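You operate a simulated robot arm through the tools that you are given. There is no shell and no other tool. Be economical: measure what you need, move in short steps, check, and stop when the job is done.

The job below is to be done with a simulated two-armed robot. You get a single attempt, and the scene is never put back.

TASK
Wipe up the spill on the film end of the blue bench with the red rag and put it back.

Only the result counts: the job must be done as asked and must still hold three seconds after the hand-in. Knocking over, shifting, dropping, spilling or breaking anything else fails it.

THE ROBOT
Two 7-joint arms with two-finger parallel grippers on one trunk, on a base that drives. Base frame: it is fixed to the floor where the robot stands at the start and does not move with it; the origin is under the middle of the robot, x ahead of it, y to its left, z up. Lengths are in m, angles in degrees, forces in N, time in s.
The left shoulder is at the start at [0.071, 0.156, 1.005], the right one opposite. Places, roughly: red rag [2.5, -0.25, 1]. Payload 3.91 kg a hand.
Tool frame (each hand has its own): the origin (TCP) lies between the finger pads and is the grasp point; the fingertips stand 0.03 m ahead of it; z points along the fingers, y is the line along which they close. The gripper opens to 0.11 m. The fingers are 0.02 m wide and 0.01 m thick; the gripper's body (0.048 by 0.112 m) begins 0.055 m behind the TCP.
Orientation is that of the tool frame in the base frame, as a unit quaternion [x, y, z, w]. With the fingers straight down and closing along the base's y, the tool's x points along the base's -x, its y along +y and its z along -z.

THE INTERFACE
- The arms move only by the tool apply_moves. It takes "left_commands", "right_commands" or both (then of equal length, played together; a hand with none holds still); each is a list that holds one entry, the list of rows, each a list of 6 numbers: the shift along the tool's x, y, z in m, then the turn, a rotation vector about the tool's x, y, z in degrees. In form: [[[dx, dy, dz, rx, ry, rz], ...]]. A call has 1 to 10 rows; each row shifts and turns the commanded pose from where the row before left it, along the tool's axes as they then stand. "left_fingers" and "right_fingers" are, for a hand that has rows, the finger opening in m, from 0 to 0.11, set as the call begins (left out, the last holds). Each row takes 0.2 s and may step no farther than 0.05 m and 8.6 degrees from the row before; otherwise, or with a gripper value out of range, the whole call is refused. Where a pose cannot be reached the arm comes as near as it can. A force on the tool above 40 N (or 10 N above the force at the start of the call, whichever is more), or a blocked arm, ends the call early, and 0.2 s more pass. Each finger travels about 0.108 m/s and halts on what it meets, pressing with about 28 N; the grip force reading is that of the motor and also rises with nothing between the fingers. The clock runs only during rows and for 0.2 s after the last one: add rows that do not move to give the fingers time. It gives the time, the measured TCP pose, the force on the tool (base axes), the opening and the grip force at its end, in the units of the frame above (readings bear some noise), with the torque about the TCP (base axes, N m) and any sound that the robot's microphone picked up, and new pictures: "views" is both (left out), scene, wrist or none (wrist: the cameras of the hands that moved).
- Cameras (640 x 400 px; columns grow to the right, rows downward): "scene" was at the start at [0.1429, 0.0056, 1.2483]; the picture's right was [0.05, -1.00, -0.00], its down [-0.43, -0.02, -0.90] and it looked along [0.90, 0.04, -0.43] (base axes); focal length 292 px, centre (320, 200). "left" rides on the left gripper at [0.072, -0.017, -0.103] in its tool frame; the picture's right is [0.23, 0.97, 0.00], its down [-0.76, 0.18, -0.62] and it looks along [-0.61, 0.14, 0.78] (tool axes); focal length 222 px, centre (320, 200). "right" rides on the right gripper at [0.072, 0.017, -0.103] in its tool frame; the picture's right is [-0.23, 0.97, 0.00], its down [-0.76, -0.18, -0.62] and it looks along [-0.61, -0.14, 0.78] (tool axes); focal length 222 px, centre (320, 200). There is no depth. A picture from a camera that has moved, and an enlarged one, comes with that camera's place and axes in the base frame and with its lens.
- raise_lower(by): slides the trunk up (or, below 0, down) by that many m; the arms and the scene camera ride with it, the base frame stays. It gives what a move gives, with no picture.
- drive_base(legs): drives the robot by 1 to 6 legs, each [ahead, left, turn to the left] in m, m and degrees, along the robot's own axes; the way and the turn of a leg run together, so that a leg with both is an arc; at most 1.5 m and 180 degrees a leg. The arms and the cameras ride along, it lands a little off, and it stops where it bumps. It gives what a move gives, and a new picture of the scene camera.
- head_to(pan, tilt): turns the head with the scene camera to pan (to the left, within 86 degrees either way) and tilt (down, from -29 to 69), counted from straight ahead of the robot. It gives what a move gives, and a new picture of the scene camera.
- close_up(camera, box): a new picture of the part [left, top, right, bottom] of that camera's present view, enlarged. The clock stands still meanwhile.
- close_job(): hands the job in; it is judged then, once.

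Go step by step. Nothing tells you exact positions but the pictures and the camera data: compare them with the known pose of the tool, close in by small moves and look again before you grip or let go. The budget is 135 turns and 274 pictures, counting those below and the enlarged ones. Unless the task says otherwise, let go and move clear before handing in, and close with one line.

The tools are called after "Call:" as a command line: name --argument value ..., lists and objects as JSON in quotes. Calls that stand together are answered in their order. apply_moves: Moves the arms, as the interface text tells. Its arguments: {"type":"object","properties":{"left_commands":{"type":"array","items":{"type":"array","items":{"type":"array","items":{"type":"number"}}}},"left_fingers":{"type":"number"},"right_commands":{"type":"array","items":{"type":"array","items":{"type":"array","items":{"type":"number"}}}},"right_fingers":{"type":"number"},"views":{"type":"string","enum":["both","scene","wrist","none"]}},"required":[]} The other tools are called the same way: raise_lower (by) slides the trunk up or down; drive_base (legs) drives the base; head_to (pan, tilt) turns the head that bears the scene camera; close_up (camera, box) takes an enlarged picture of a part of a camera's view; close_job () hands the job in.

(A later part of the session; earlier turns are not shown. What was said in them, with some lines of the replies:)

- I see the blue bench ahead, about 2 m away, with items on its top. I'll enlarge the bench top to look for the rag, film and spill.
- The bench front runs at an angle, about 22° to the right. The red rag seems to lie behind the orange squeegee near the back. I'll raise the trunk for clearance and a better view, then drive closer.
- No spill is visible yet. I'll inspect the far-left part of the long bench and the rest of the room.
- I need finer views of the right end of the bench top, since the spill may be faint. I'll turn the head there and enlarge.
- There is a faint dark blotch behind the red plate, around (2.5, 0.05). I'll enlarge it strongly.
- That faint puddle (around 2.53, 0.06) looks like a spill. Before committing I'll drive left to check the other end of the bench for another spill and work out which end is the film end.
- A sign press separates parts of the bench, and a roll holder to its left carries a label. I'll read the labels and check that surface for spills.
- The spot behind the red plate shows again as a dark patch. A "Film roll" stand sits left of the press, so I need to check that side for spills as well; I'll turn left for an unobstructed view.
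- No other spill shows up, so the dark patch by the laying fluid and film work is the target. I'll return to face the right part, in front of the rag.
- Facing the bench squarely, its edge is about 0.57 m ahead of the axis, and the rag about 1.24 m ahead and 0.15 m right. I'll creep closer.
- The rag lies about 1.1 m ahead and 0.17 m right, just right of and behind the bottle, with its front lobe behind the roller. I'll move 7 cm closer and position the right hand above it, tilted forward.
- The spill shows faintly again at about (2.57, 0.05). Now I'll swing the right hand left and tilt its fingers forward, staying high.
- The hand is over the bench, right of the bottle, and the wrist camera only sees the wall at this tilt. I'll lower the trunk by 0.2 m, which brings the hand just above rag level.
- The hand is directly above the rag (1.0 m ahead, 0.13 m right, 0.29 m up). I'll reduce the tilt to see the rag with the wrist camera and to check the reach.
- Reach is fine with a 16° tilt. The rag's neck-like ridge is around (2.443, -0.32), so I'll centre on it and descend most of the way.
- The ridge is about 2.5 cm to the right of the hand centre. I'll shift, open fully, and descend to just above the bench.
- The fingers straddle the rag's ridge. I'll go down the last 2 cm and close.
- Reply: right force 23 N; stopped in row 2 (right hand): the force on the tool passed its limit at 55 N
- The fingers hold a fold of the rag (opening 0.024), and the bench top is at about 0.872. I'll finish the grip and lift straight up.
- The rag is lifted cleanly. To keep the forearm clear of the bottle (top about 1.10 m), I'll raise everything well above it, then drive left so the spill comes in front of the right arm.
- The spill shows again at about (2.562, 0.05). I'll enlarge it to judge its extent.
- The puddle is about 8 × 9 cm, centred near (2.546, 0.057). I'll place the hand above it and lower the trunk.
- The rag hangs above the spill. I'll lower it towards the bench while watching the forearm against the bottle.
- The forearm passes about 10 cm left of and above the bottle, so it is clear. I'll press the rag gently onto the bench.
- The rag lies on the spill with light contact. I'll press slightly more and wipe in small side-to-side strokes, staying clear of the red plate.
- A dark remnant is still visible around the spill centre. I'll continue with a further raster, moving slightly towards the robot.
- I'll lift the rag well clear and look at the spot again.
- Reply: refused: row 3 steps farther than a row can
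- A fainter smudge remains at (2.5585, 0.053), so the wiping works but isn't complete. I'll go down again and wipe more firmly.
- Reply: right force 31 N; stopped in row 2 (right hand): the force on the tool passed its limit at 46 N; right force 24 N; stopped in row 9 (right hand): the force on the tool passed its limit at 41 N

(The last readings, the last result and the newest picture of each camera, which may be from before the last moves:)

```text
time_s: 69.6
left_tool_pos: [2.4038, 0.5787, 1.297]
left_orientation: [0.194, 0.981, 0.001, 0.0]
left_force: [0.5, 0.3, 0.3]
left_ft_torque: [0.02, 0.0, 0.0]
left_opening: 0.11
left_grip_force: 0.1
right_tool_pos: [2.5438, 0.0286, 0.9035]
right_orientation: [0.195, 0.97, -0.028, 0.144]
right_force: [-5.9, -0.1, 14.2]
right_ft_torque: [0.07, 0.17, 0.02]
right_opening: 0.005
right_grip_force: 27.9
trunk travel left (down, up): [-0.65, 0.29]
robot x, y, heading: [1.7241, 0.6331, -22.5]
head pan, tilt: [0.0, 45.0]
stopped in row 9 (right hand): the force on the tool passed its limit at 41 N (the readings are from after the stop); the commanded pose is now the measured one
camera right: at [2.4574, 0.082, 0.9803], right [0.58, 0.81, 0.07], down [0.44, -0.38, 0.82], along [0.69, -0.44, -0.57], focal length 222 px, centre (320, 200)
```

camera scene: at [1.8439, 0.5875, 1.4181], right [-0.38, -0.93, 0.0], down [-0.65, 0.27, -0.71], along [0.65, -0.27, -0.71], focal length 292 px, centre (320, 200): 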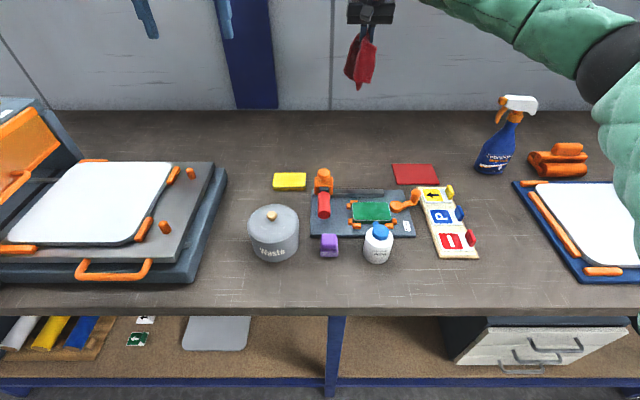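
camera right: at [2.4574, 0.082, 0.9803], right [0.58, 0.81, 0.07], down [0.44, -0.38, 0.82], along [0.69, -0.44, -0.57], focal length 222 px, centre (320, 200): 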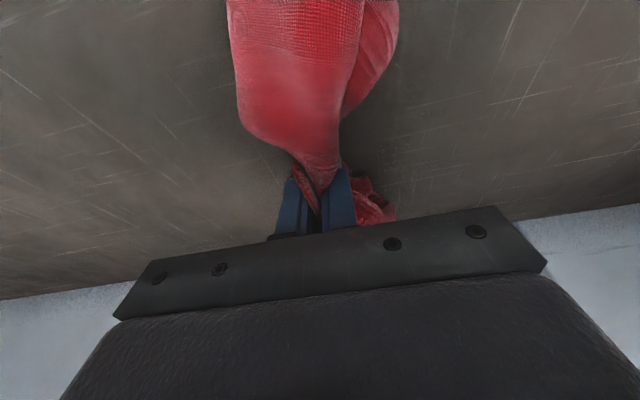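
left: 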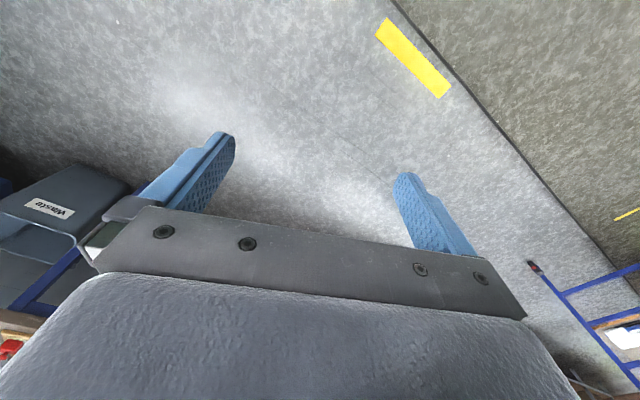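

I was pressing a bit too hard. I'll ease by 2 mm and keep wiping over the whole patch.

Call:
apply_moves --right_commands '[[[-0.0006, 0, -0.002, 0, 0, 0], [0, 0.03, 0, 0, 0, 0], [0, 0.03, 0, 0, 0, 0], [0, 0.02, 0, 0, 0, 0], [-0.0192, 0, 0.0055, 0, 0, 0], [0, -0.03, 0, 0, 0, 0], [0, -0.03, 0, 0, 0, 0], [0, -0.03, 0, 0, 0, 0], [-0.0192, 0, 0.0055, 0, 0, 0], [0, 0.03, 0, 0, 0, 0]]]' --views "none"

Call:
apply_moves --right_commands '[[[0, 0.03, 0, 0, 0, 0], [0, 0.03, 0, 0, 0, 0], [0.0192, 0, -0.0055, 0, 0, 0], [0, -0.03, 0, 0, 0, 0], [0, -0.03, 0, 0, 0, 0], [0, -0.03, 0, 0, 0, 0], [0.0192, 0, -0.0055, 0, 0, 0], [0, 0.03, 0, 0, 0, 0], [0, 0.03, 0, 0, 0, 0], [0, 0.03, 0, 0, 0, 0]]]' --views "none"

Call:
apply_moves --right_commands '[[[0.0192, 0, -0.0055, 0, 0, 0], [0, -0.03, 0, 0, 0, 0], [0, -0.03, 0, 0, 0, 0], [0, -0.03, 0, 0, 0, 0], [-0.0288, 0, 0.0083, 0, 0, 0], [-0.0288, 0, 0.0083, 0, 0, 0], [0, 0.03, 0, 0, 0, 0], [0.0288, 0, -0.0083, 0, 0, 0], [0, 0.03, 0, 0, 0, 0], [-0.0288, 0, 0.0083, 0, 0, 0]]]' --views "wrist"

```text
time_s: 71.8
left_tool_pos: [2.4045, 0.5795, 1.2968]
left_orientation: [0.193, 0.981, 0.0, 0.0]
left_force: [0.7, 0.2, -0.4]
left_ft_torque: [-0.04, 0.01, 0.01]
left_opening: 0.11
left_grip_force: 0.0
right_tool_pos: [2.5897, 0.0308, 0.9043]
right_orientation: [0.196, 0.97, -0.029, 0.143]
right_force: [0.8, -1.4, 4.8]
right_ft_torque: [-0.07, -0.04, 0.0]
right_opening: 0.005
right_grip_force: 28.0
trunk travel left (down, up): [-0.65, 0.29]
robot x, y, heading: [1.7197, 0.6339, -22.4]
head pan, tilt: [0.0, 45.0]
```

```text
time_s: 74.0
left_tool_pos: [2.4032, 0.5795, 1.2977]
left_orientation: [0.194, 0.981, 0.001, 0.001]
left_force: [-0.4, 1.0, -0.4]
left_ft_torque: [0.02, 0.01, 0.01]
left_opening: 0.11
left_grip_force: 0.0
right_tool_pos: [2.5752, 0.1027, 0.9032]
right_orientation: [0.196, 0.97, -0.029, 0.142]
right_force: [-2.3, -1.8, 6.5]
right_ft_torque: [-0.02, 0.09, 0.01]
right_opening: 0.0049
right_grip_force: 28.2
trunk travel left (down, up): [-0.65, 0.29]
robot x, y, heading: [1.7224, 0.632, -22.4]
head pan, tilt: [0.0, 45.0]
```

```text
time_s: 76.2
left_tool_pos: [2.4052, 0.5801, 1.297]
left_orientation: [0.193, 0.981, 0.0, 0.0]
left_force: [-0.1, 0.9, -0.5]
left_ft_torque: [0.0, 0.01, -0.02]
left_opening: 0.1102
left_grip_force: 0.0
right_tool_pos: [2.6009, 0.0593, 0.904]
right_orientation: [0.195, 0.97, -0.029, 0.142]
right_force: [0.2, 0.6, 3.3]
right_ft_torque: [0.03, -0.01, 0.0]
right_opening: 0.0047
right_grip_force: 28.6
trunk travel left (down, up): [-0.65, 0.29]
robot x, y, heading: [1.7221, 0.6361, -22.0]
head pan, tilt: [0.0, 45.0]
camera right: at [2.5149, 0.1134, 0.9811], right [0.58, 0.81, 0.07], down [0.44, -0.38, 0.82], along [0.69, -0.44, -0.57], focal length 222 px, centre (320, 200)
```

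right: 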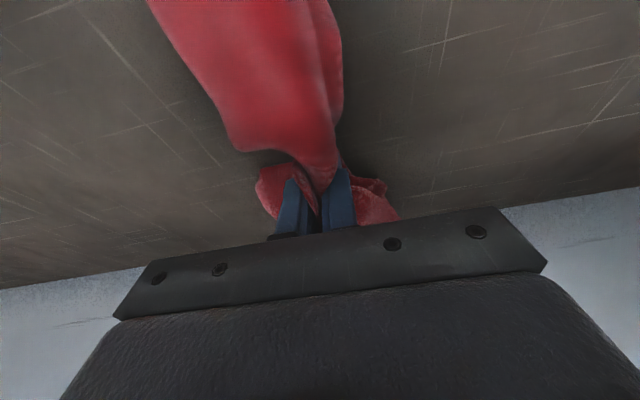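

I'll lift clear and inspect the spot from the head camera.

Call:
apply_moves --right_commands '[[[-0.0121, 0, -0.0423, 0, 0, 0], [-0.0121, 0, -0.0423, 0, 0, 0], [-0.0121, 0, -0.0423, 0, 0, 0], [-0.0121, 0, -0.0423, 0, 0, 0], [0, 0.04, 0, 0, 0, 0], [-0.0121, 0, -0.0423, 0, 0, 0], [-0.0121, 0, -0.0423, 0, 0, 0]]]' --views "none"

Call:
close_up --camera "scene" --box '[330, 100, 450, 175]'

```text
time_s: 77.8
left_tool_pos: [2.404, 0.5806, 1.2979]
left_orientation: [0.194, 0.981, 0.0, 0.0]
left_force: [0.3, 0.6, -0.5]
left_ft_torque: [-0.06, 0.04, 0.01]
left_opening: 0.1101
left_grip_force: 0.0
right_tool_pos: [2.6135, 0.0976, 1.1675]
right_orientation: [0.195, 0.97, -0.029, 0.142]
right_force: [-0.3, 0.2, -1.0]
right_ft_torque: [-0.02, -0.05, -0.03]
right_opening: 0.0049
right_grip_force: 28.1
trunk travel left (down, up): [-0.65, 0.29]
robot x, y, heading: [1.7224, 0.635, -22.3]
head pan, tilt: [0.0, 45.0]
```

```text
5.33 times, centred on (390, 138) of scene
camera zoom: at [1.8439, 0.5872, 1.4181], right [-0.38, -0.93, 0.0], down [-0.65, 0.27, -0.71], along [0.65, -0.27, -0.71], focal length 1555 px, centre (-53, 533)
```

zoom: 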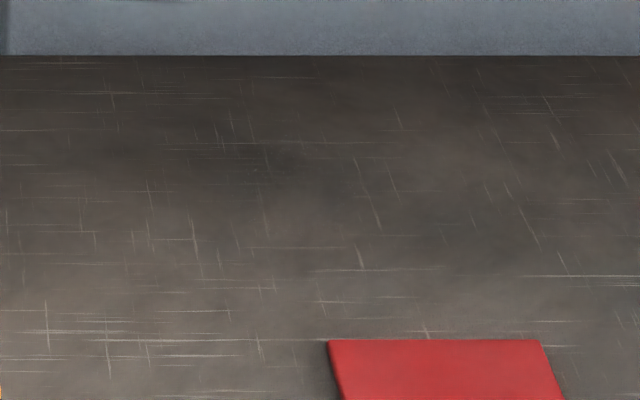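

Call:
close_up --camera "scene" --box '[362, 115, 418, 150]'

Call:
head_to --pan -10 --tilt 30

Call:
close_up --camera "scene" --box '[260, 140, 400, 228]'

```text
11.43 times, centred on (390, 132) of scene
camera zoom: at [1.8439, 0.5872, 1.4181], right [-0.38, -0.93, 0.0], down [-0.65, 0.27, -0.71], along [0.65, -0.27, -0.71], focal length 3333 px, centre (-480, 971)
```

zoom: 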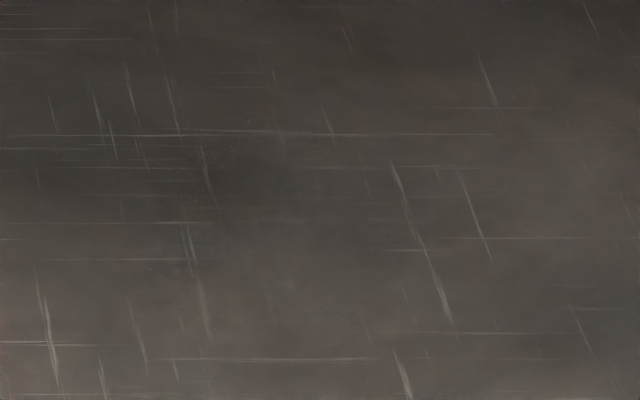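

```text
time_s: 78.5
left_tool_pos: [2.4041, 0.5785, 1.2974]
left_orientation: [0.193, 0.981, 0.0, 0.0]
left_force: [-0.8, -0.7, -0.3]
left_ft_torque: [0.01, 0.0, -0.02]
left_opening: 0.1098
left_grip_force: 0.2
right_tool_pos: [2.6154, 0.0977, 1.1661]
right_orientation: [0.196, 0.97, -0.029, 0.143]
right_force: [-0.5, 0.2, -1.7]
right_ft_torque: [-0.01, 0.01, -0.01]
right_opening: 0.0046
right_grip_force: 28.3
trunk travel left (down, up): [-0.65, 0.29]
robot x, y, heading: [1.7204, 0.6313, -22.5]
head pan, tilt: [-10.0, 30.0]
camera scene: at [1.8456, 0.5682, 1.4405], right [-0.53, -0.85, 0.0], down [-0.42, 0.27, -0.87], along [0.73, -0.46, -0.5], focal length 292 px, centre (320, 200)
```

scene: 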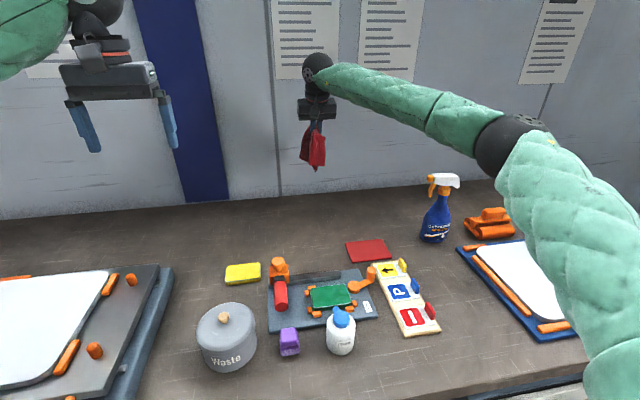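

```text
4.55 times, centred on (330, 184) of scene
camera zoom: at [1.8456, 0.5682, 1.4405], right [-0.53, -0.85, 0.0], down [-0.42, 0.27, -0.87], along [0.73, -0.46, -0.5], focal length 1326 px, centre (274, 273)
```

zoom: 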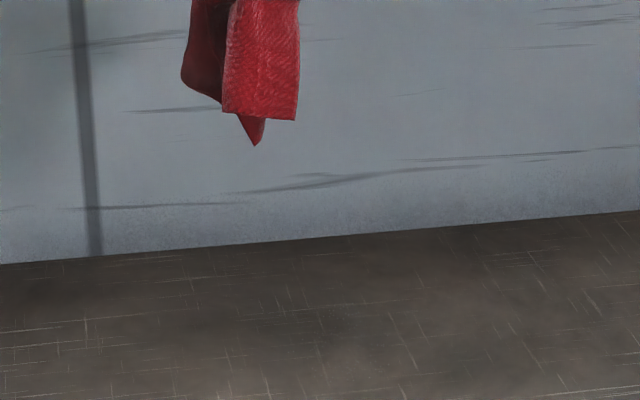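

Almost everything is gone; a faint trace may remain at the far edge. I'll make one more pass centred a little farther back, around (2.59, 0.037).

Call:
apply_moves --right_commands '[[[0, -0.033, 0, 0, 0, 0], [0, -0.032, 0, 0, 0, 0], [0.0124, 0, 0.042, 0, 0, 0], [0.0124, 0, 0.042, 0, 0, 0], [0.0124, 0, 0.042, 0, 0, 0], [0.0124, 0, 0.042, 0, 0, 0], [0.0124, 0, 0.042, 0, 0, 0], [0.0124, 0, 0.042, 0, 0, 0]]]' --views "none"

Call:
apply_moves --right_commands '[[[0, 0.03, 0, 0, 0, 0], [0, 0.025, 0, 0, 0, 0], [-0.0192, 0, 0.0057, 0, 0, 0], [0, -0.03, 0, 0, 0, 0], [0, -0.03, 0, 0, 0, 0], [0, -0.03, 0, 0, 0, 0], [-0.0144, 0, 0.0043, 0, 0, 0], [0, 0.03, 0, 0, 0, 0], [0, 0.03, 0, 0, 0, 0], [0, 0.03, 0, 0, 0, 0]]]' --views "none"

Call:
apply_moves --right_commands '[[[0.024, 0, -0.0071, 0, 0, 0], [0, -0.03, 0, 0, 0, 0], [0, -0.03, 0, 0, 0, 0], [0, -0.03, 0, 0, 0, 0], [0.0192, 0, -0.0057, 0, 0, 0], [0, 0.03, 0, 0, 0, 0], [0, 0.03, 0, 0, 0, 0], [0, 0.03, 0, 0, 0, 0], [0.0192, 0, -0.0057, 0, 0, 0], [0, -0.03, 0, 0, 0, 0]]]' --views "none"

Call:
apply_moves --right_commands '[[[0, -0.03, 0, 0, 0, 0], [0, -0.03, 0, 0, 0, 0], [0.0192, 0, -0.0057, 0, 0, 0], [0, 0.03, 0, 0, 0, 0], [0, 0.03, 0, 0, 0, 0], [0, 0.03, 0, 0, 0, 0]]]' --views "scene"

```text
time_s: 80.3
left_tool_pos: [2.4024, 0.5802, 1.2975]
left_orientation: [0.193, 0.981, 0.0, 0.0]
left_force: [0.8, -0.1, -0.1]
left_ft_torque: [0.01, 0.01, -0.01]
left_opening: 0.11
left_grip_force: 0.2
right_tool_pos: [2.5896, 0.0374, 0.9083]
right_orientation: [0.195, 0.97, -0.028, 0.145]
right_force: [-0.5, 0.1, 11.3]
right_ft_torque: [-0.02, -0.1, -0.01]
right_opening: 0.0048
right_grip_force: 27.7
trunk travel left (down, up): [-0.65, 0.29]
robot x, y, heading: [1.7221, 0.6319, -22.6]
head pan, tilt: [-10.0, 30.0]
```

```text
time_s: 82.5
left_tool_pos: [2.4047, 0.5796, 1.2975]
left_orientation: [0.192, 0.981, -0.001, 0.0]
left_force: [-0.1, 0.4, -0.3]
left_ft_torque: [0.01, 0.02, 0.02]
left_opening: 0.1099
left_grip_force: 0.0
right_tool_pos: [2.6439, 0.0749, 0.9051]
right_orientation: [0.196, 0.97, -0.029, 0.142]
right_force: [-0.2, 0.1, -0.2]
right_ft_torque: [0.02, -0.02, 0.0]
right_opening: 0.0046
right_grip_force: 27.8
trunk travel left (down, up): [-0.65, 0.29]
robot x, y, heading: [1.7251, 0.6325, -22.1]
head pan, tilt: [-10.0, 30.0]
```

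```text
time_s: 84.8
left_tool_pos: [2.4046, 0.5779, 1.2966]
left_orientation: [0.192, 0.981, 0.001, 0.0]
left_force: [0.4, -0.7, 0.0]
left_ft_torque: [0.02, 0.0, -0.01]
left_opening: 0.1101
left_grip_force: 0.0
right_tool_pos: [2.5724, 0.0747, 0.9037]
right_orientation: [0.195, 0.97, -0.028, 0.142]
right_force: [0.1, -0.8, 1.0]
right_ft_torque: [-0.04, -0.01, 0.04]
right_opening: 0.0045
right_grip_force: 28.6
trunk travel left (down, up): [-0.65, 0.29]
robot x, y, heading: [1.7205, 0.6369, -22.4]
head pan, tilt: [-10.0, 30.0]
```

```text
time_s: 86.2
left_tool_pos: [2.4054, 0.579, 1.2968]
left_orientation: [0.194, 0.981, 0.0, 0.0]
left_force: [0.3, -0.2, -0.4]
left_ft_torque: [0.01, 0.01, 0.01]
left_opening: 0.1101
left_grip_force: 0.0
right_tool_pos: [2.5646, 0.1069, 0.9048]
right_orientation: [0.197, 0.97, -0.03, 0.142]
right_force: [-0.4, 0.0, 0.9]
right_ft_torque: [0.01, 0.01, 0.0]
right_opening: 0.0045
right_grip_force: 27.8
trunk travel left (down, up): [-0.65, 0.29]
robot x, y, heading: [1.7218, 0.6333, -22.5]
head pan, tilt: [-10.0, 30.0]
camera scene: at [1.8459, 0.5692, 1.4407], right [-0.54, -0.84, 0.0], down [-0.42, 0.27, -0.87], along [0.73, -0.46, -0.5], focal length 292 px, centre (320, 200)
```

scene: 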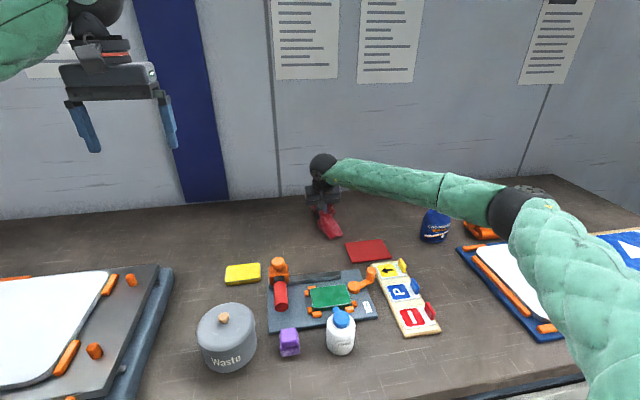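

Lifting clear again to compare with the earlier view.

Call:
apply_moves --right_commands '[[[-0.0124, 0, -0.042, 0, 0, 0], [-0.0124, 0, -0.042, 0, 0, 0], [-0.0124, 0, -0.042, 0, 0, 0], [-0.0124, 0, -0.042, 0, 0, 0], [-0.0124, 0, -0.042, 0, 0, 0], [-0.0124, 0, -0.042, 0, 0, 0]]]' --views "none"

Call:
head_to --pan 0 --tilt 45

Call:
close_up --camera "scene" --box '[330, 100, 450, 175]'

Call:
close_up --camera "scene" --box '[362, 115, 418, 150]'

```text
time_s: 87.5
left_tool_pos: [2.4046, 0.5796, 1.2972]
left_orientation: [0.194, 0.981, 0.0, 0.0]
left_force: [-0.3, 0.4, -0.2]
left_ft_torque: [-0.04, -0.02, -0.02]
left_opening: 0.1098
left_grip_force: 0.0
right_tool_pos: [2.5623, 0.1076, 1.1679]
right_orientation: [0.195, 0.97, -0.03, 0.142]
right_force: [-0.8, 1.3, -0.6]
right_ft_torque: [0.01, -0.04, 0.0]
right_opening: 0.0047
right_grip_force: 28.3
trunk travel left (down, up): [-0.65, 0.29]
robot x, y, heading: [1.7216, 0.6325, -22.4]
head pan, tilt: [-10.0, 30.0]
```

```text
time_s: 88.3
left_tool_pos: [2.405, 0.5785, 1.2973]
left_orientation: [0.193, 0.981, 0.0, 0.0]
left_force: [-0.7, -1.0, -0.9]
left_ft_torque: [0.02, 0.0, 0.03]
left_opening: 0.1099
left_grip_force: 0.1
right_tool_pos: [2.5632, 0.107, 1.1672]
right_orientation: [0.195, 0.97, -0.028, 0.141]
right_force: [0.2, -0.8, -0.2]
right_ft_torque: [-0.01, -0.05, 0.01]
right_opening: 0.0047
right_grip_force: 27.9
trunk travel left (down, up): [-0.65, 0.29]
robot x, y, heading: [1.7215, 0.6319, -22.4]
head pan, tilt: [0.0, 45.0]
camera scene: at [1.8445, 0.5856, 1.4181], right [-0.38, -0.92, 0.0], down [-0.65, 0.27, -0.71], along [0.65, -0.27, -0.71], focal length 292 px, centre (320, 200)
```

scene: 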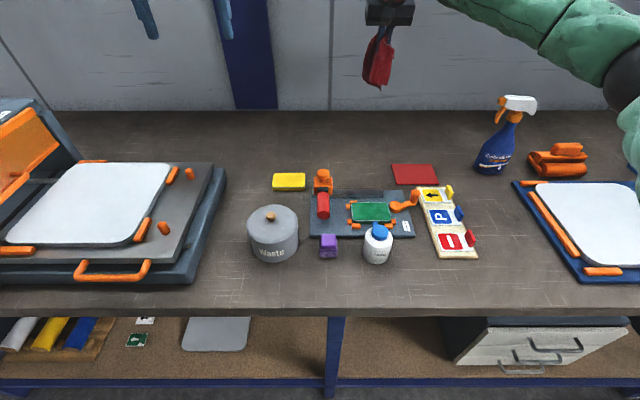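

```text
5.33 times, centred on (390, 138) of scene
camera zoom: at [1.8445, 0.5856, 1.4181], right [-0.38, -0.92, 0.0], down [-0.65, 0.27, -0.71], along [0.65, -0.27, -0.71], focal length 1555 px, centre (-53, 533)
```

zoom: 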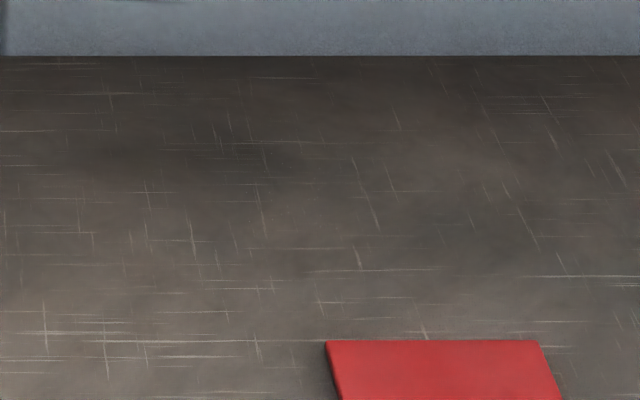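

```text
11.43 times, centred on (390, 132) of scene
camera zoom: at [1.8445, 0.5856, 1.4181], right [-0.38, -0.92, 0.0], down [-0.65, 0.27, -0.71], along [0.65, -0.27, -0.71], focal length 3333 px, centre (-480, 971)
```

zoom: 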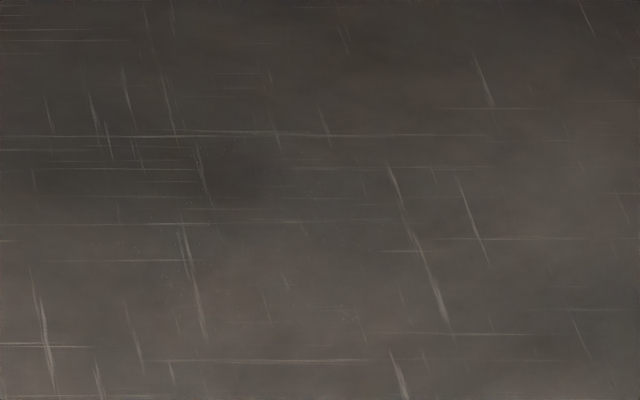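

The spot is now clean. Since spills here are faint, I'll also check the far right end and the film-roll area for any other spill before returning the rag.

Call:
head_to --pan -35 --tilt 32

Call:
close_up --camera "scene" --box '[240, 130, 560, 330]'

Call:
head_to --pan 32 --tilt 32

Call:
close_up --camera "scene" --box '[300, 130, 620, 330]'

```text
time_s: 89.3
left_tool_pos: [2.4054, 0.5796, 1.2965]
left_orientation: [0.194, 0.981, 0.0, 0.001]
left_force: [-0.1, -0.1, 0.1]
left_ft_torque: [-0.02, 0.02, -0.04]
left_opening: 0.11
left_grip_force: 0.1
right_tool_pos: [2.5629, 0.1084, 1.1676]
right_orientation: [0.195, 0.97, -0.028, 0.143]
right_force: [0.7, -0.1, -0.7]
right_ft_torque: [-0.03, 0.02, -0.01]
right_opening: 0.0049
right_grip_force: 28.3
trunk travel left (down, up): [-0.65, 0.29]
robot x, y, heading: [1.7223, 0.6377, -22.0]
head pan, tilt: [-35.0, 32.0]
camera scene: at [1.8176, 0.5414, 1.4375], right [-0.84, -0.54, 0.0], down [-0.29, 0.45, -0.85], along [0.46, -0.71, -0.53], focal length 292 px, centre (320, 200)
```

scene: 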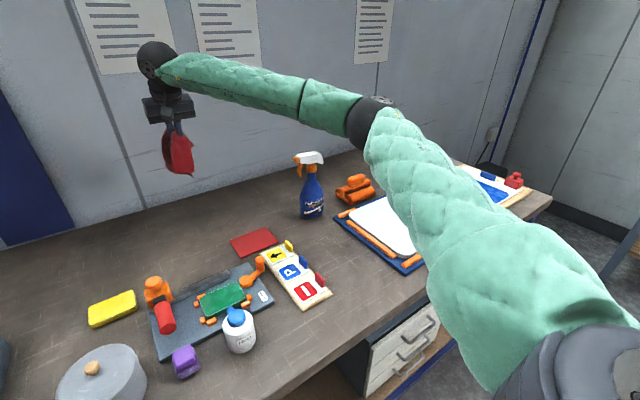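

```text
2.00 times, centred on (400, 230) of scene
camera zoom: at [1.8176, 0.5414, 1.4375], right [-0.84, -0.54, 0.0], down [-0.29, 0.45, -0.85], along [0.46, -0.71, -0.53], focal length 583 px, centre (160, 140)
```

zoom: 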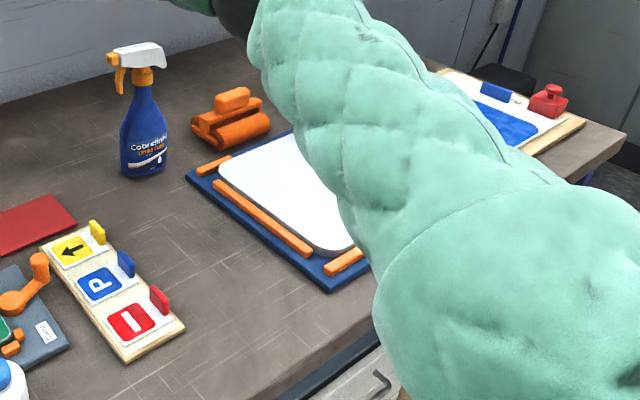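

```text
time_s: 90.7
left_tool_pos: [2.4051, 0.579, 1.2975]
left_orientation: [0.193, 0.981, 0.0, 0.0]
left_force: [0.5, -0.2, -0.4]
left_ft_torque: [0.0, 0.0, -0.02]
left_opening: 0.1101
left_grip_force: 0.0
right_tool_pos: [2.5629, 0.1068, 1.1677]
right_orientation: [0.196, 0.97, -0.028, 0.143]
right_force: [0.2, 0.4, -0.6]
right_ft_torque: [-0.02, 0.02, 0.03]
right_opening: 0.0049
right_grip_force: 27.7
trunk travel left (down, up): [-0.65, 0.29]
robot x, y, heading: [1.7233, 0.6343, -22.5]
head pan, tilt: [32.0, 32.0]
camera scene: at [1.8574, 0.6318, 1.4375], right [0.17, -0.99, 0.0], down [-0.52, -0.09, -0.85], along [0.84, 0.14, -0.53], focal length 292 px, centre (320, 200)
```

scene: 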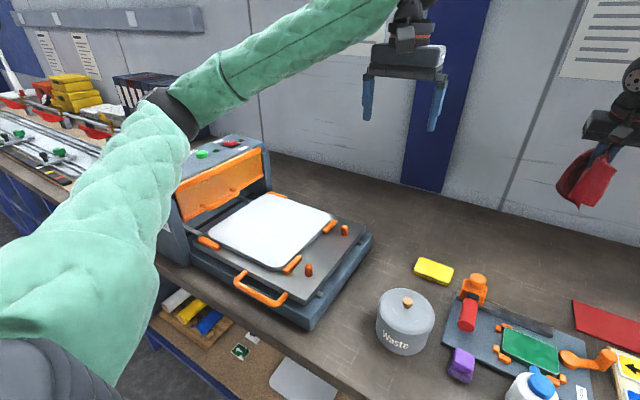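

```text
2.00 times, centred on (460, 230) of scene
camera zoom: at [1.8574, 0.6318, 1.4375], right [0.17, -0.99, 0.0], down [-0.52, -0.09, -0.85], along [0.84, 0.14, -0.53], focal length 583 px, centre (40, 140)
```

zoom: 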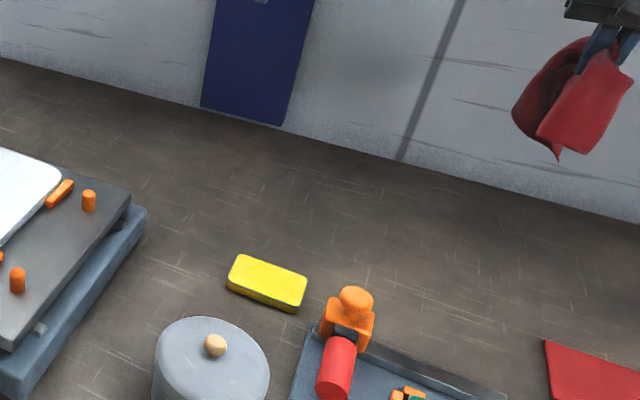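

No other spill is visible. Now I'll return the rag: raise, drive back right, then look.

Call:
raise_lower --by 0.15

Call:
drive_base --legs '[[0, -0.5, 0]]'

Call:
head_to --pan 0 --tilt 45

```text
time_s: 92.5
left_tool_pos: [2.4052, 0.578, 1.4469]
left_orientation: [0.193, 0.981, 0.0, 0.0]
left_force: [0.3, -0.3, 0.1]
left_ft_torque: [0.03, -0.01, 0.0]
left_opening: 0.1099
left_grip_force: 0.0
right_tool_pos: [2.5644, 0.1078, 1.3171]
right_orientation: [0.196, 0.97, -0.029, 0.143]
right_force: [-0.4, -0.2, -0.7]
right_ft_torque: [0.01, -0.01, -0.03]
right_opening: 0.0047
right_grip_force: 28.8
trunk travel left (down, up): [-0.8, 0.14]
robot x, y, heading: [1.7218, 0.6358, -22.3]
head pan, tilt: [32.0, 32.0]
```

```text
time_s: 95.4
left_tool_pos: [2.2152, 0.1166, 1.4474]
left_orientation: [0.193, 0.981, 0.0, 0.0]
left_force: [-0.1, 0.2, -1.0]
left_ft_torque: [0.03, 0.0, 0.04]
left_opening: 0.1101
left_grip_force: 0.1
right_tool_pos: [2.3734, -0.3539, 1.3188]
right_orientation: [0.195, 0.97, -0.029, 0.143]
right_force: [-0.7, 0.0, -0.3]
right_ft_torque: [-0.02, 0.02, -0.04]
right_opening: 0.0048
right_grip_force: 27.6
trunk travel left (down, up): [-0.8, 0.14]
robot x, y, heading: [1.5296, 0.1735, -22.5]
head pan, tilt: [32.0, 32.0]
camera scene: at [1.6678, 0.1694, 1.5875], right [0.17, -0.99, 0.0], down [-0.52, -0.09, -0.85], along [0.84, 0.14, -0.53], focal length 292 px, centre (320, 200)
```

scene: 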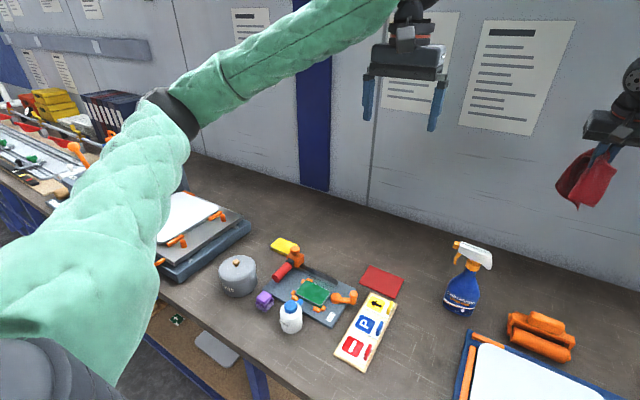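

```text
time_s: 96.4
left_tool_pos: [2.2152, 0.1177, 1.4462]
left_orientation: [0.193, 0.981, -0.001, 0.0]
left_force: [0.5, -0.2, 0.9]
left_ft_torque: [0.01, -0.02, -0.01]
left_opening: 0.1099
left_grip_force: 0.1
right_tool_pos: [2.3729, -0.355, 1.3173]
right_orientation: [0.196, 0.97, -0.029, 0.143]
right_force: [-0.7, 0.6, -1.1]
right_ft_torque: [-0.01, 0.0, 0.02]
right_opening: 0.0045
right_grip_force: 28.0
trunk travel left (down, up): [-0.8, 0.14]
robot x, y, heading: [1.5321, 0.173, -22.5]
head pan, tilt: [0.0, 45.0]
camera scene: at [1.6548, 0.1237, 1.5681], right [-0.38, -0.93, 0.0], down [-0.65, 0.27, -0.71], along [0.65, -0.27, -0.71], focal length 292 px, centre (320, 200)
```

scene: 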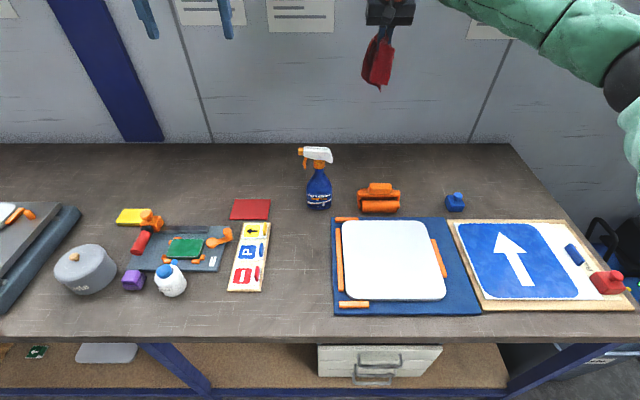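

Nothing has been disturbed. I'll line up with the original rag spot (2.4335, -0.345), lower the trunk to the pick height and descend.

Call:
apply_moves --right_commands '[[[-0.025, 0.016, 0.0074, 0, 0, 0], [-0.025, 0.016, 0.0074, 0, 0, 0]]]' --views "none"

Call:
raise_lower --by -0.2

Call:
apply_moves --right_commands '[[[0.0124, 0, 0.042, 0, 0, 0], [0.0124, 0, 0.042, 0, 0, 0], [0.0124, 0, 0.042, 0, 0, 0]]]'

```text
time_s: 97.0
left_tool_pos: [2.2168, 0.1172, 1.4451]
left_orientation: [0.193, 0.981, 0.0, -0.002]
left_force: [0.2, -1.2, 0.0]
left_ft_torque: [-0.01, 0.05, 0.01]
left_opening: 0.1101
left_grip_force: 0.1
right_tool_pos: [2.4338, -0.3463, 1.3166]
right_orientation: [0.196, 0.97, -0.029, 0.141]
right_force: [-0.8, 0.2, 0.0]
right_ft_torque: [-0.03, 0.01, -0.04]
right_opening: 0.0048
right_grip_force: 27.9
trunk travel left (down, up): [-0.8, 0.14]
robot x, y, heading: [1.5308, 0.1716, -22.2]
head pan, tilt: [0.0, 45.0]
```

```text
time_s: 99.1
left_tool_pos: [2.2153, 0.117, 1.2476]
left_orientation: [0.193, 0.981, 0.0, 0.0]
left_force: [0.2, 0.1, 1.2]
left_ft_torque: [-0.01, -0.02, -0.02]
left_opening: 0.1101
left_grip_force: 0.0
right_tool_pos: [2.4334, -0.345, 1.1179]
right_orientation: [0.195, 0.97, -0.028, 0.142]
right_force: [0.1, -0.2, -0.9]
right_ft_torque: [0.03, 0.03, -0.01]
right_opening: 0.0048
right_grip_force: 27.9
trunk travel left (down, up): [-0.6, 0.34]
robot x, y, heading: [1.5288, 0.1673, -22.4]
head pan, tilt: [0.0, 45.0]
```

```text
time_s: 99.9
left_tool_pos: [2.2156, 0.115, 1.2463]
left_orientation: [0.193, 0.981, 0.001, -0.001]
left_force: [-0.6, -0.5, -0.6]
left_ft_torque: [0.01, 0.02, -0.01]
left_opening: 0.1103
left_grip_force: 0.0
right_tool_pos: [2.4348, -0.3457, 0.9862]
right_orientation: [0.195, 0.97, -0.03, 0.143]
right_force: [-0.1, 0.4, -0.6]
right_ft_torque: [0.0, 0.0, 0.01]
right_opening: 0.0049
right_grip_force: 27.9
trunk travel left (down, up): [-0.6, 0.34]
robot x, y, heading: [1.532, 0.1703, -22.2]
head pan, tilt: [0.0, 45.0]
camera scene: at [1.6555, 0.1225, 1.368], right [-0.38, -0.93, 0.0], down [-0.66, 0.27, -0.71], along [0.65, -0.27, -0.71], focal length 292 px, centre (320, 200)
camera right: at [2.3479, -0.2921, 1.0632], right [0.58, 0.81, 0.07], down [0.44, -0.38, 0.82], along [0.69, -0.44, -0.57], focal length 222 px, centre (320, 200)
```

scene: 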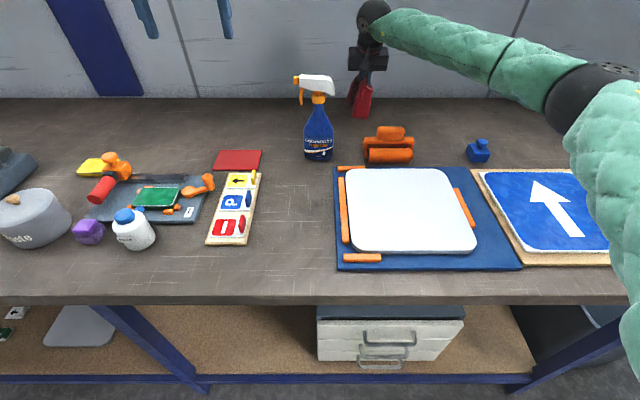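
right: 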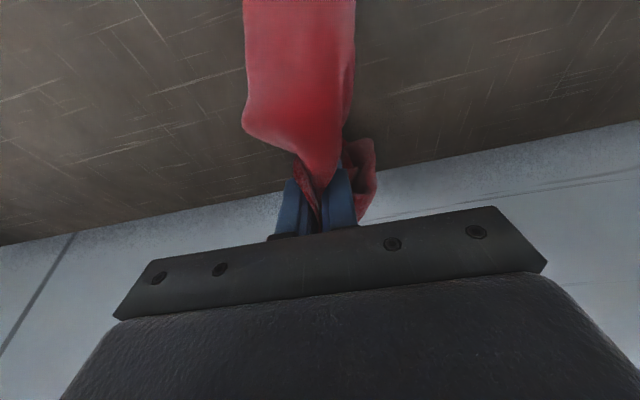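

The rag is above its old place. I'll lower it onto the bench.

Call:
apply_moves --right_commands '[[[0.0124, 0, 0.042, 0, 0, 0], [0.0071, 0, 0.024, 0, 0, 0], [0.0034, 0, 0.0115, 0, 0, 0], [0, 0, 0, 0, 0, 0]]]'

Call:
close_up --camera "scene" --box '[280, 60, 440, 160]'

```text
time_s: 100.9
left_tool_pos: [2.2148, 0.1181, 1.246]
left_orientation: [0.193, 0.981, 0.0, 0.0]
left_force: [-0.2, 0.6, 0.2]
left_ft_torque: [-0.02, 0.02, 0.01]
left_opening: 0.1102
left_grip_force: 0.0
right_tool_pos: [2.4359, -0.3447, 0.9065]
right_orientation: [0.196, 0.97, -0.029, 0.142]
right_force: [1.1, 1.1, 2.9]
right_ft_torque: [0.0, -0.02, -0.02]
right_opening: 0.005
right_grip_force: 28.4
trunk travel left (down, up): [-0.6, 0.34]
robot x, y, heading: [1.5281, 0.1711, -22.6]
head pan, tilt: [0.0, 45.0]
camera scene: at [1.6544, 0.1234, 1.368], right [-0.38, -0.93, 0.0], down [-0.65, 0.27, -0.71], along [0.65, -0.27, -0.71], focal length 292 px, centre (320, 200)
camera right: at [2.3482, -0.2915, 0.9839], right [0.58, 0.81, 0.07], down [0.44, -0.38, 0.82], along [0.69, -0.44, -0.57], focal length 222 px, centre (320, 200)
```

scene: 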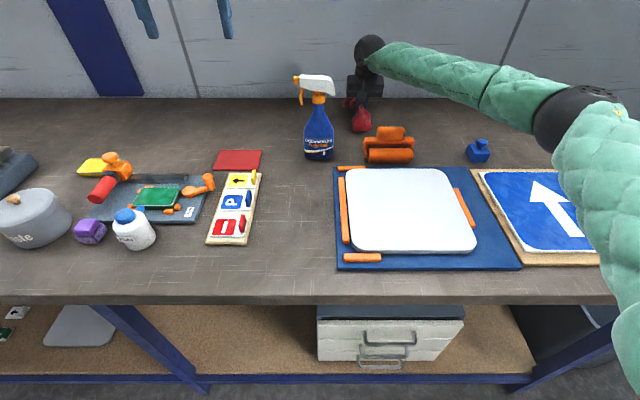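
right: 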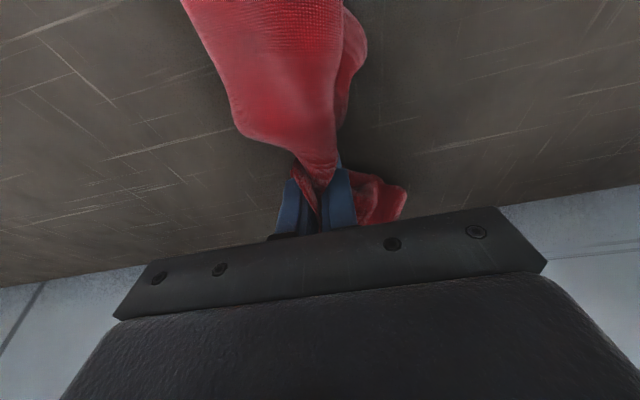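

```text
4.00 times, centred on (360, 110) of scene
camera zoom: at [1.6544, 0.1234, 1.368], right [-0.38, -0.93, 0.0], down [-0.65, 0.27, -0.71], along [0.65, -0.27, -0.71], focal length 1166 px, centre (160, 560)
```

zoom: 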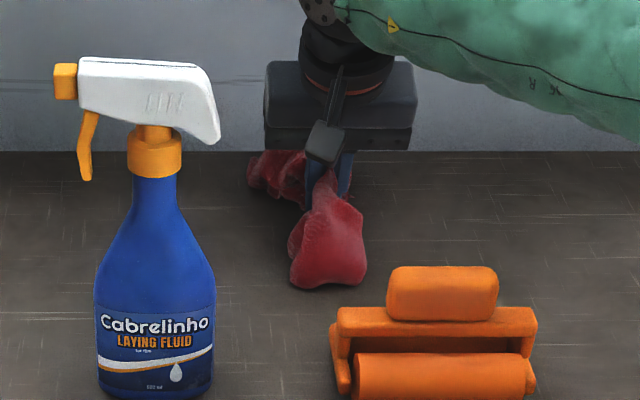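

The bottle's label even reads "Laying fluid for film", so this is the film end. The rag is down in its spot; I'll open the fingers and rise straight up.

Call:
apply_moves --right_commands '[[[0, 0, 0, 0, 0, 0], [0, 0, 0, 0, 0, 0], [0, 0, 0, 0, 0, 0], [0, 0, 0, 0, 0, 0]]]' --right_fingers 0.06 --views "none"

Call:
apply_moves --right_commands '[[[-0.0062, 0, -0.021, 0, 0, 0], [-0.0124, 0, -0.042, 0, 0, 0], [-0.0124, 0, -0.042, 0, 0, 0], [-0.0124, 0, -0.042, 0, 0, 0], [-0.0124, 0, -0.042, 0, 0, 0]]]'

Call:
close_up --camera "scene" --box '[280, 60, 440, 160]'

```text
time_s: 101.9
left_tool_pos: [2.2147, 0.1173, 1.2466]
left_orientation: [0.193, 0.981, 0.0, 0.0]
left_force: [0.1, 0.2, 0.1]
left_ft_torque: [0.0, 0.02, -0.02]
left_opening: 0.11
left_grip_force: 0.1
right_tool_pos: [2.4349, -0.3459, 0.9077]
right_orientation: [0.196, 0.97, -0.029, 0.142]
right_force: [-0.3, 0.5, 0.1]
right_ft_torque: [0.05, 0.02, -0.01]
right_opening: 0.0599
right_grip_force: 0.0
trunk travel left (down, up): [-0.6, 0.34]
robot x, y, heading: [1.531, 0.1734, -22.5]
head pan, tilt: [0.0, 45.0]
```

```text
time_s: 103.1
left_tool_pos: [2.214, 0.1172, 1.2478]
left_orientation: [0.194, 0.981, 0.0, 0.0]
left_force: [0.0, -0.1, 0.4]
left_ft_torque: [0.03, -0.04, 0.02]
left_opening: 0.1102
left_grip_force: 0.1
right_tool_pos: [2.4329, -0.3451, 1.1031]
right_orientation: [0.194, 0.97, -0.028, 0.143]
right_force: [-0.4, 0.7, 0.7]
right_ft_torque: [-0.02, 0.01, 0.02]
right_opening: 0.0598
right_grip_force: 0.0
trunk travel left (down, up): [-0.6, 0.34]
robot x, y, heading: [1.5294, 0.1702, -22.3]
head pan, tilt: [0.0, 45.0]
camera scene: at [1.6537, 0.124, 1.3681], right [-0.38, -0.93, 0.0], down [-0.65, 0.27, -0.71], along [0.65, -0.27, -0.71], focal length 292 px, centre (320, 200)
camera right: at [2.3466, -0.2914, 1.1808], right [0.58, 0.81, 0.07], down [0.44, -0.38, 0.82], along [0.69, -0.44, -0.57], focal length 222 px, centre (320, 200)
```

scene: 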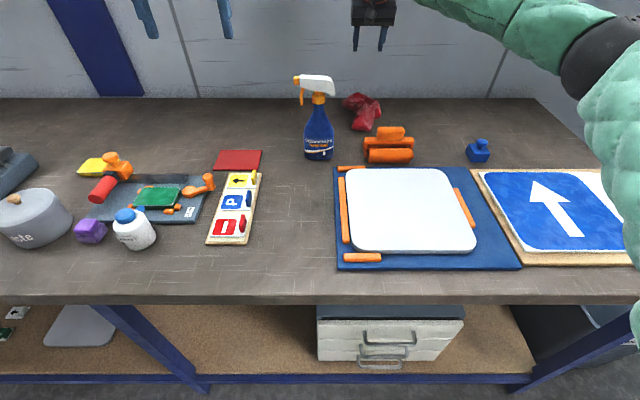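
right: 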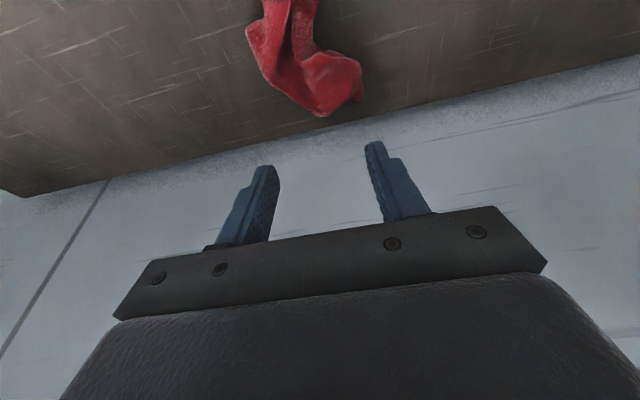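

```text
4.00 times, centred on (360, 110) of scene
camera zoom: at [1.6537, 0.124, 1.3681], right [-0.38, -0.93, 0.0], down [-0.65, 0.27, -0.71], along [0.65, -0.27, -0.71], focal length 1166 px, centre (160, 560)
```

zoom: 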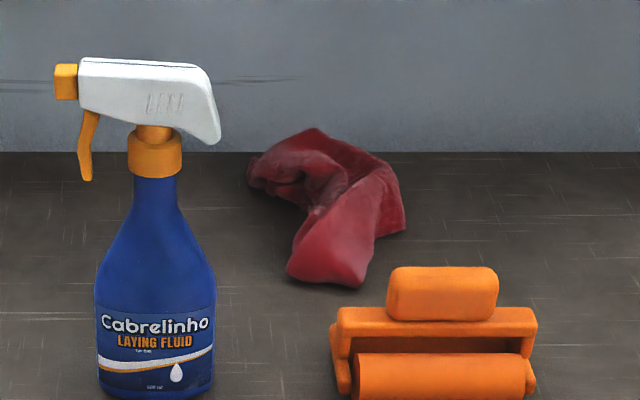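

The rag is back in its place and released. I'll raise the hands further clear and take one last look at the wiped spot.

Call:
raise_lower --by 0.2

Call:
close_up --camera "scene" --box '[180, 130, 420, 280]'

Call:
close_up --camera "scene" --box '[200, 142, 290, 198]'

```text
time_s: 105.3
left_tool_pos: [2.2145, 0.1164, 1.4469]
left_orientation: [0.194, 0.981, 0.0, 0.0]
left_force: [0.1, 0.9, -0.3]
left_ft_torque: [0.05, 0.03, -0.04]
left_opening: 0.1102
left_grip_force: 0.1
right_tool_pos: [2.4332, -0.3472, 1.3016]
right_orientation: [0.196, 0.97, -0.028, 0.142]
right_force: [-0.3, -0.4, 0.2]
right_ft_torque: [-0.01, -0.01, 0.01]
right_opening: 0.0596
right_grip_force: 0.0
trunk travel left (down, up): [-0.8, 0.14]
robot x, y, heading: [1.5317, 0.174, -22.2]
head pan, tilt: [0.0, 45.0]
```

```text
2.67 times, centred on (300, 205) of scene
camera zoom: at [1.6548, 0.1232, 1.568], right [-0.38, -0.93, 0.0], down [-0.65, 0.27, -0.71], along [0.65, -0.27, -0.71], focal length 778 px, centre (373, 187)
```

zoom: 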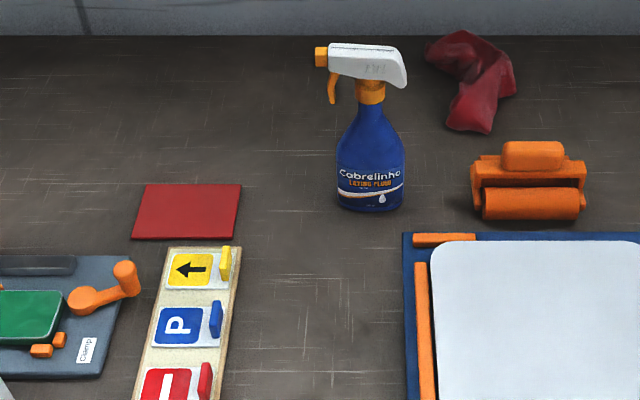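

```text
7.11 times, centred on (245, 170) of scene
camera zoom: at [1.6548, 0.1232, 1.568], right [-0.38, -0.93, 0.0], down [-0.65, 0.27, -0.71], along [0.65, -0.27, -0.71], focal length 2074 px, centre (853, 413)
```

zoom: 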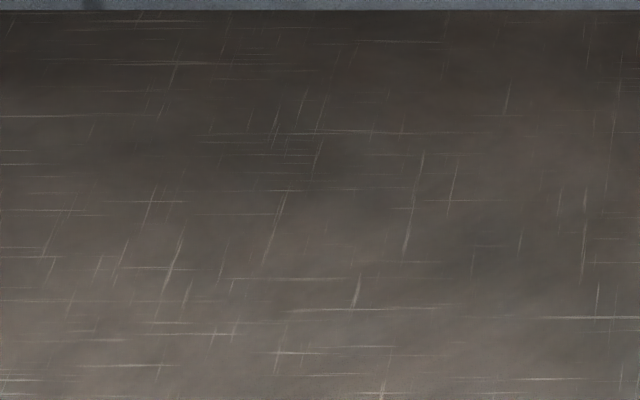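

The spill has gone, the rag is back in its place and everything else stands untouched, so I'm handing in.

Call:
close_job

```text
The job is handed in.
```

I wiped up the spill at the film end of the blue bench with the red rag and put the rag back within about 3 cm of where it was. The last close-up of that spot showed a clean bench top, and nothing else on the bench looked moved.
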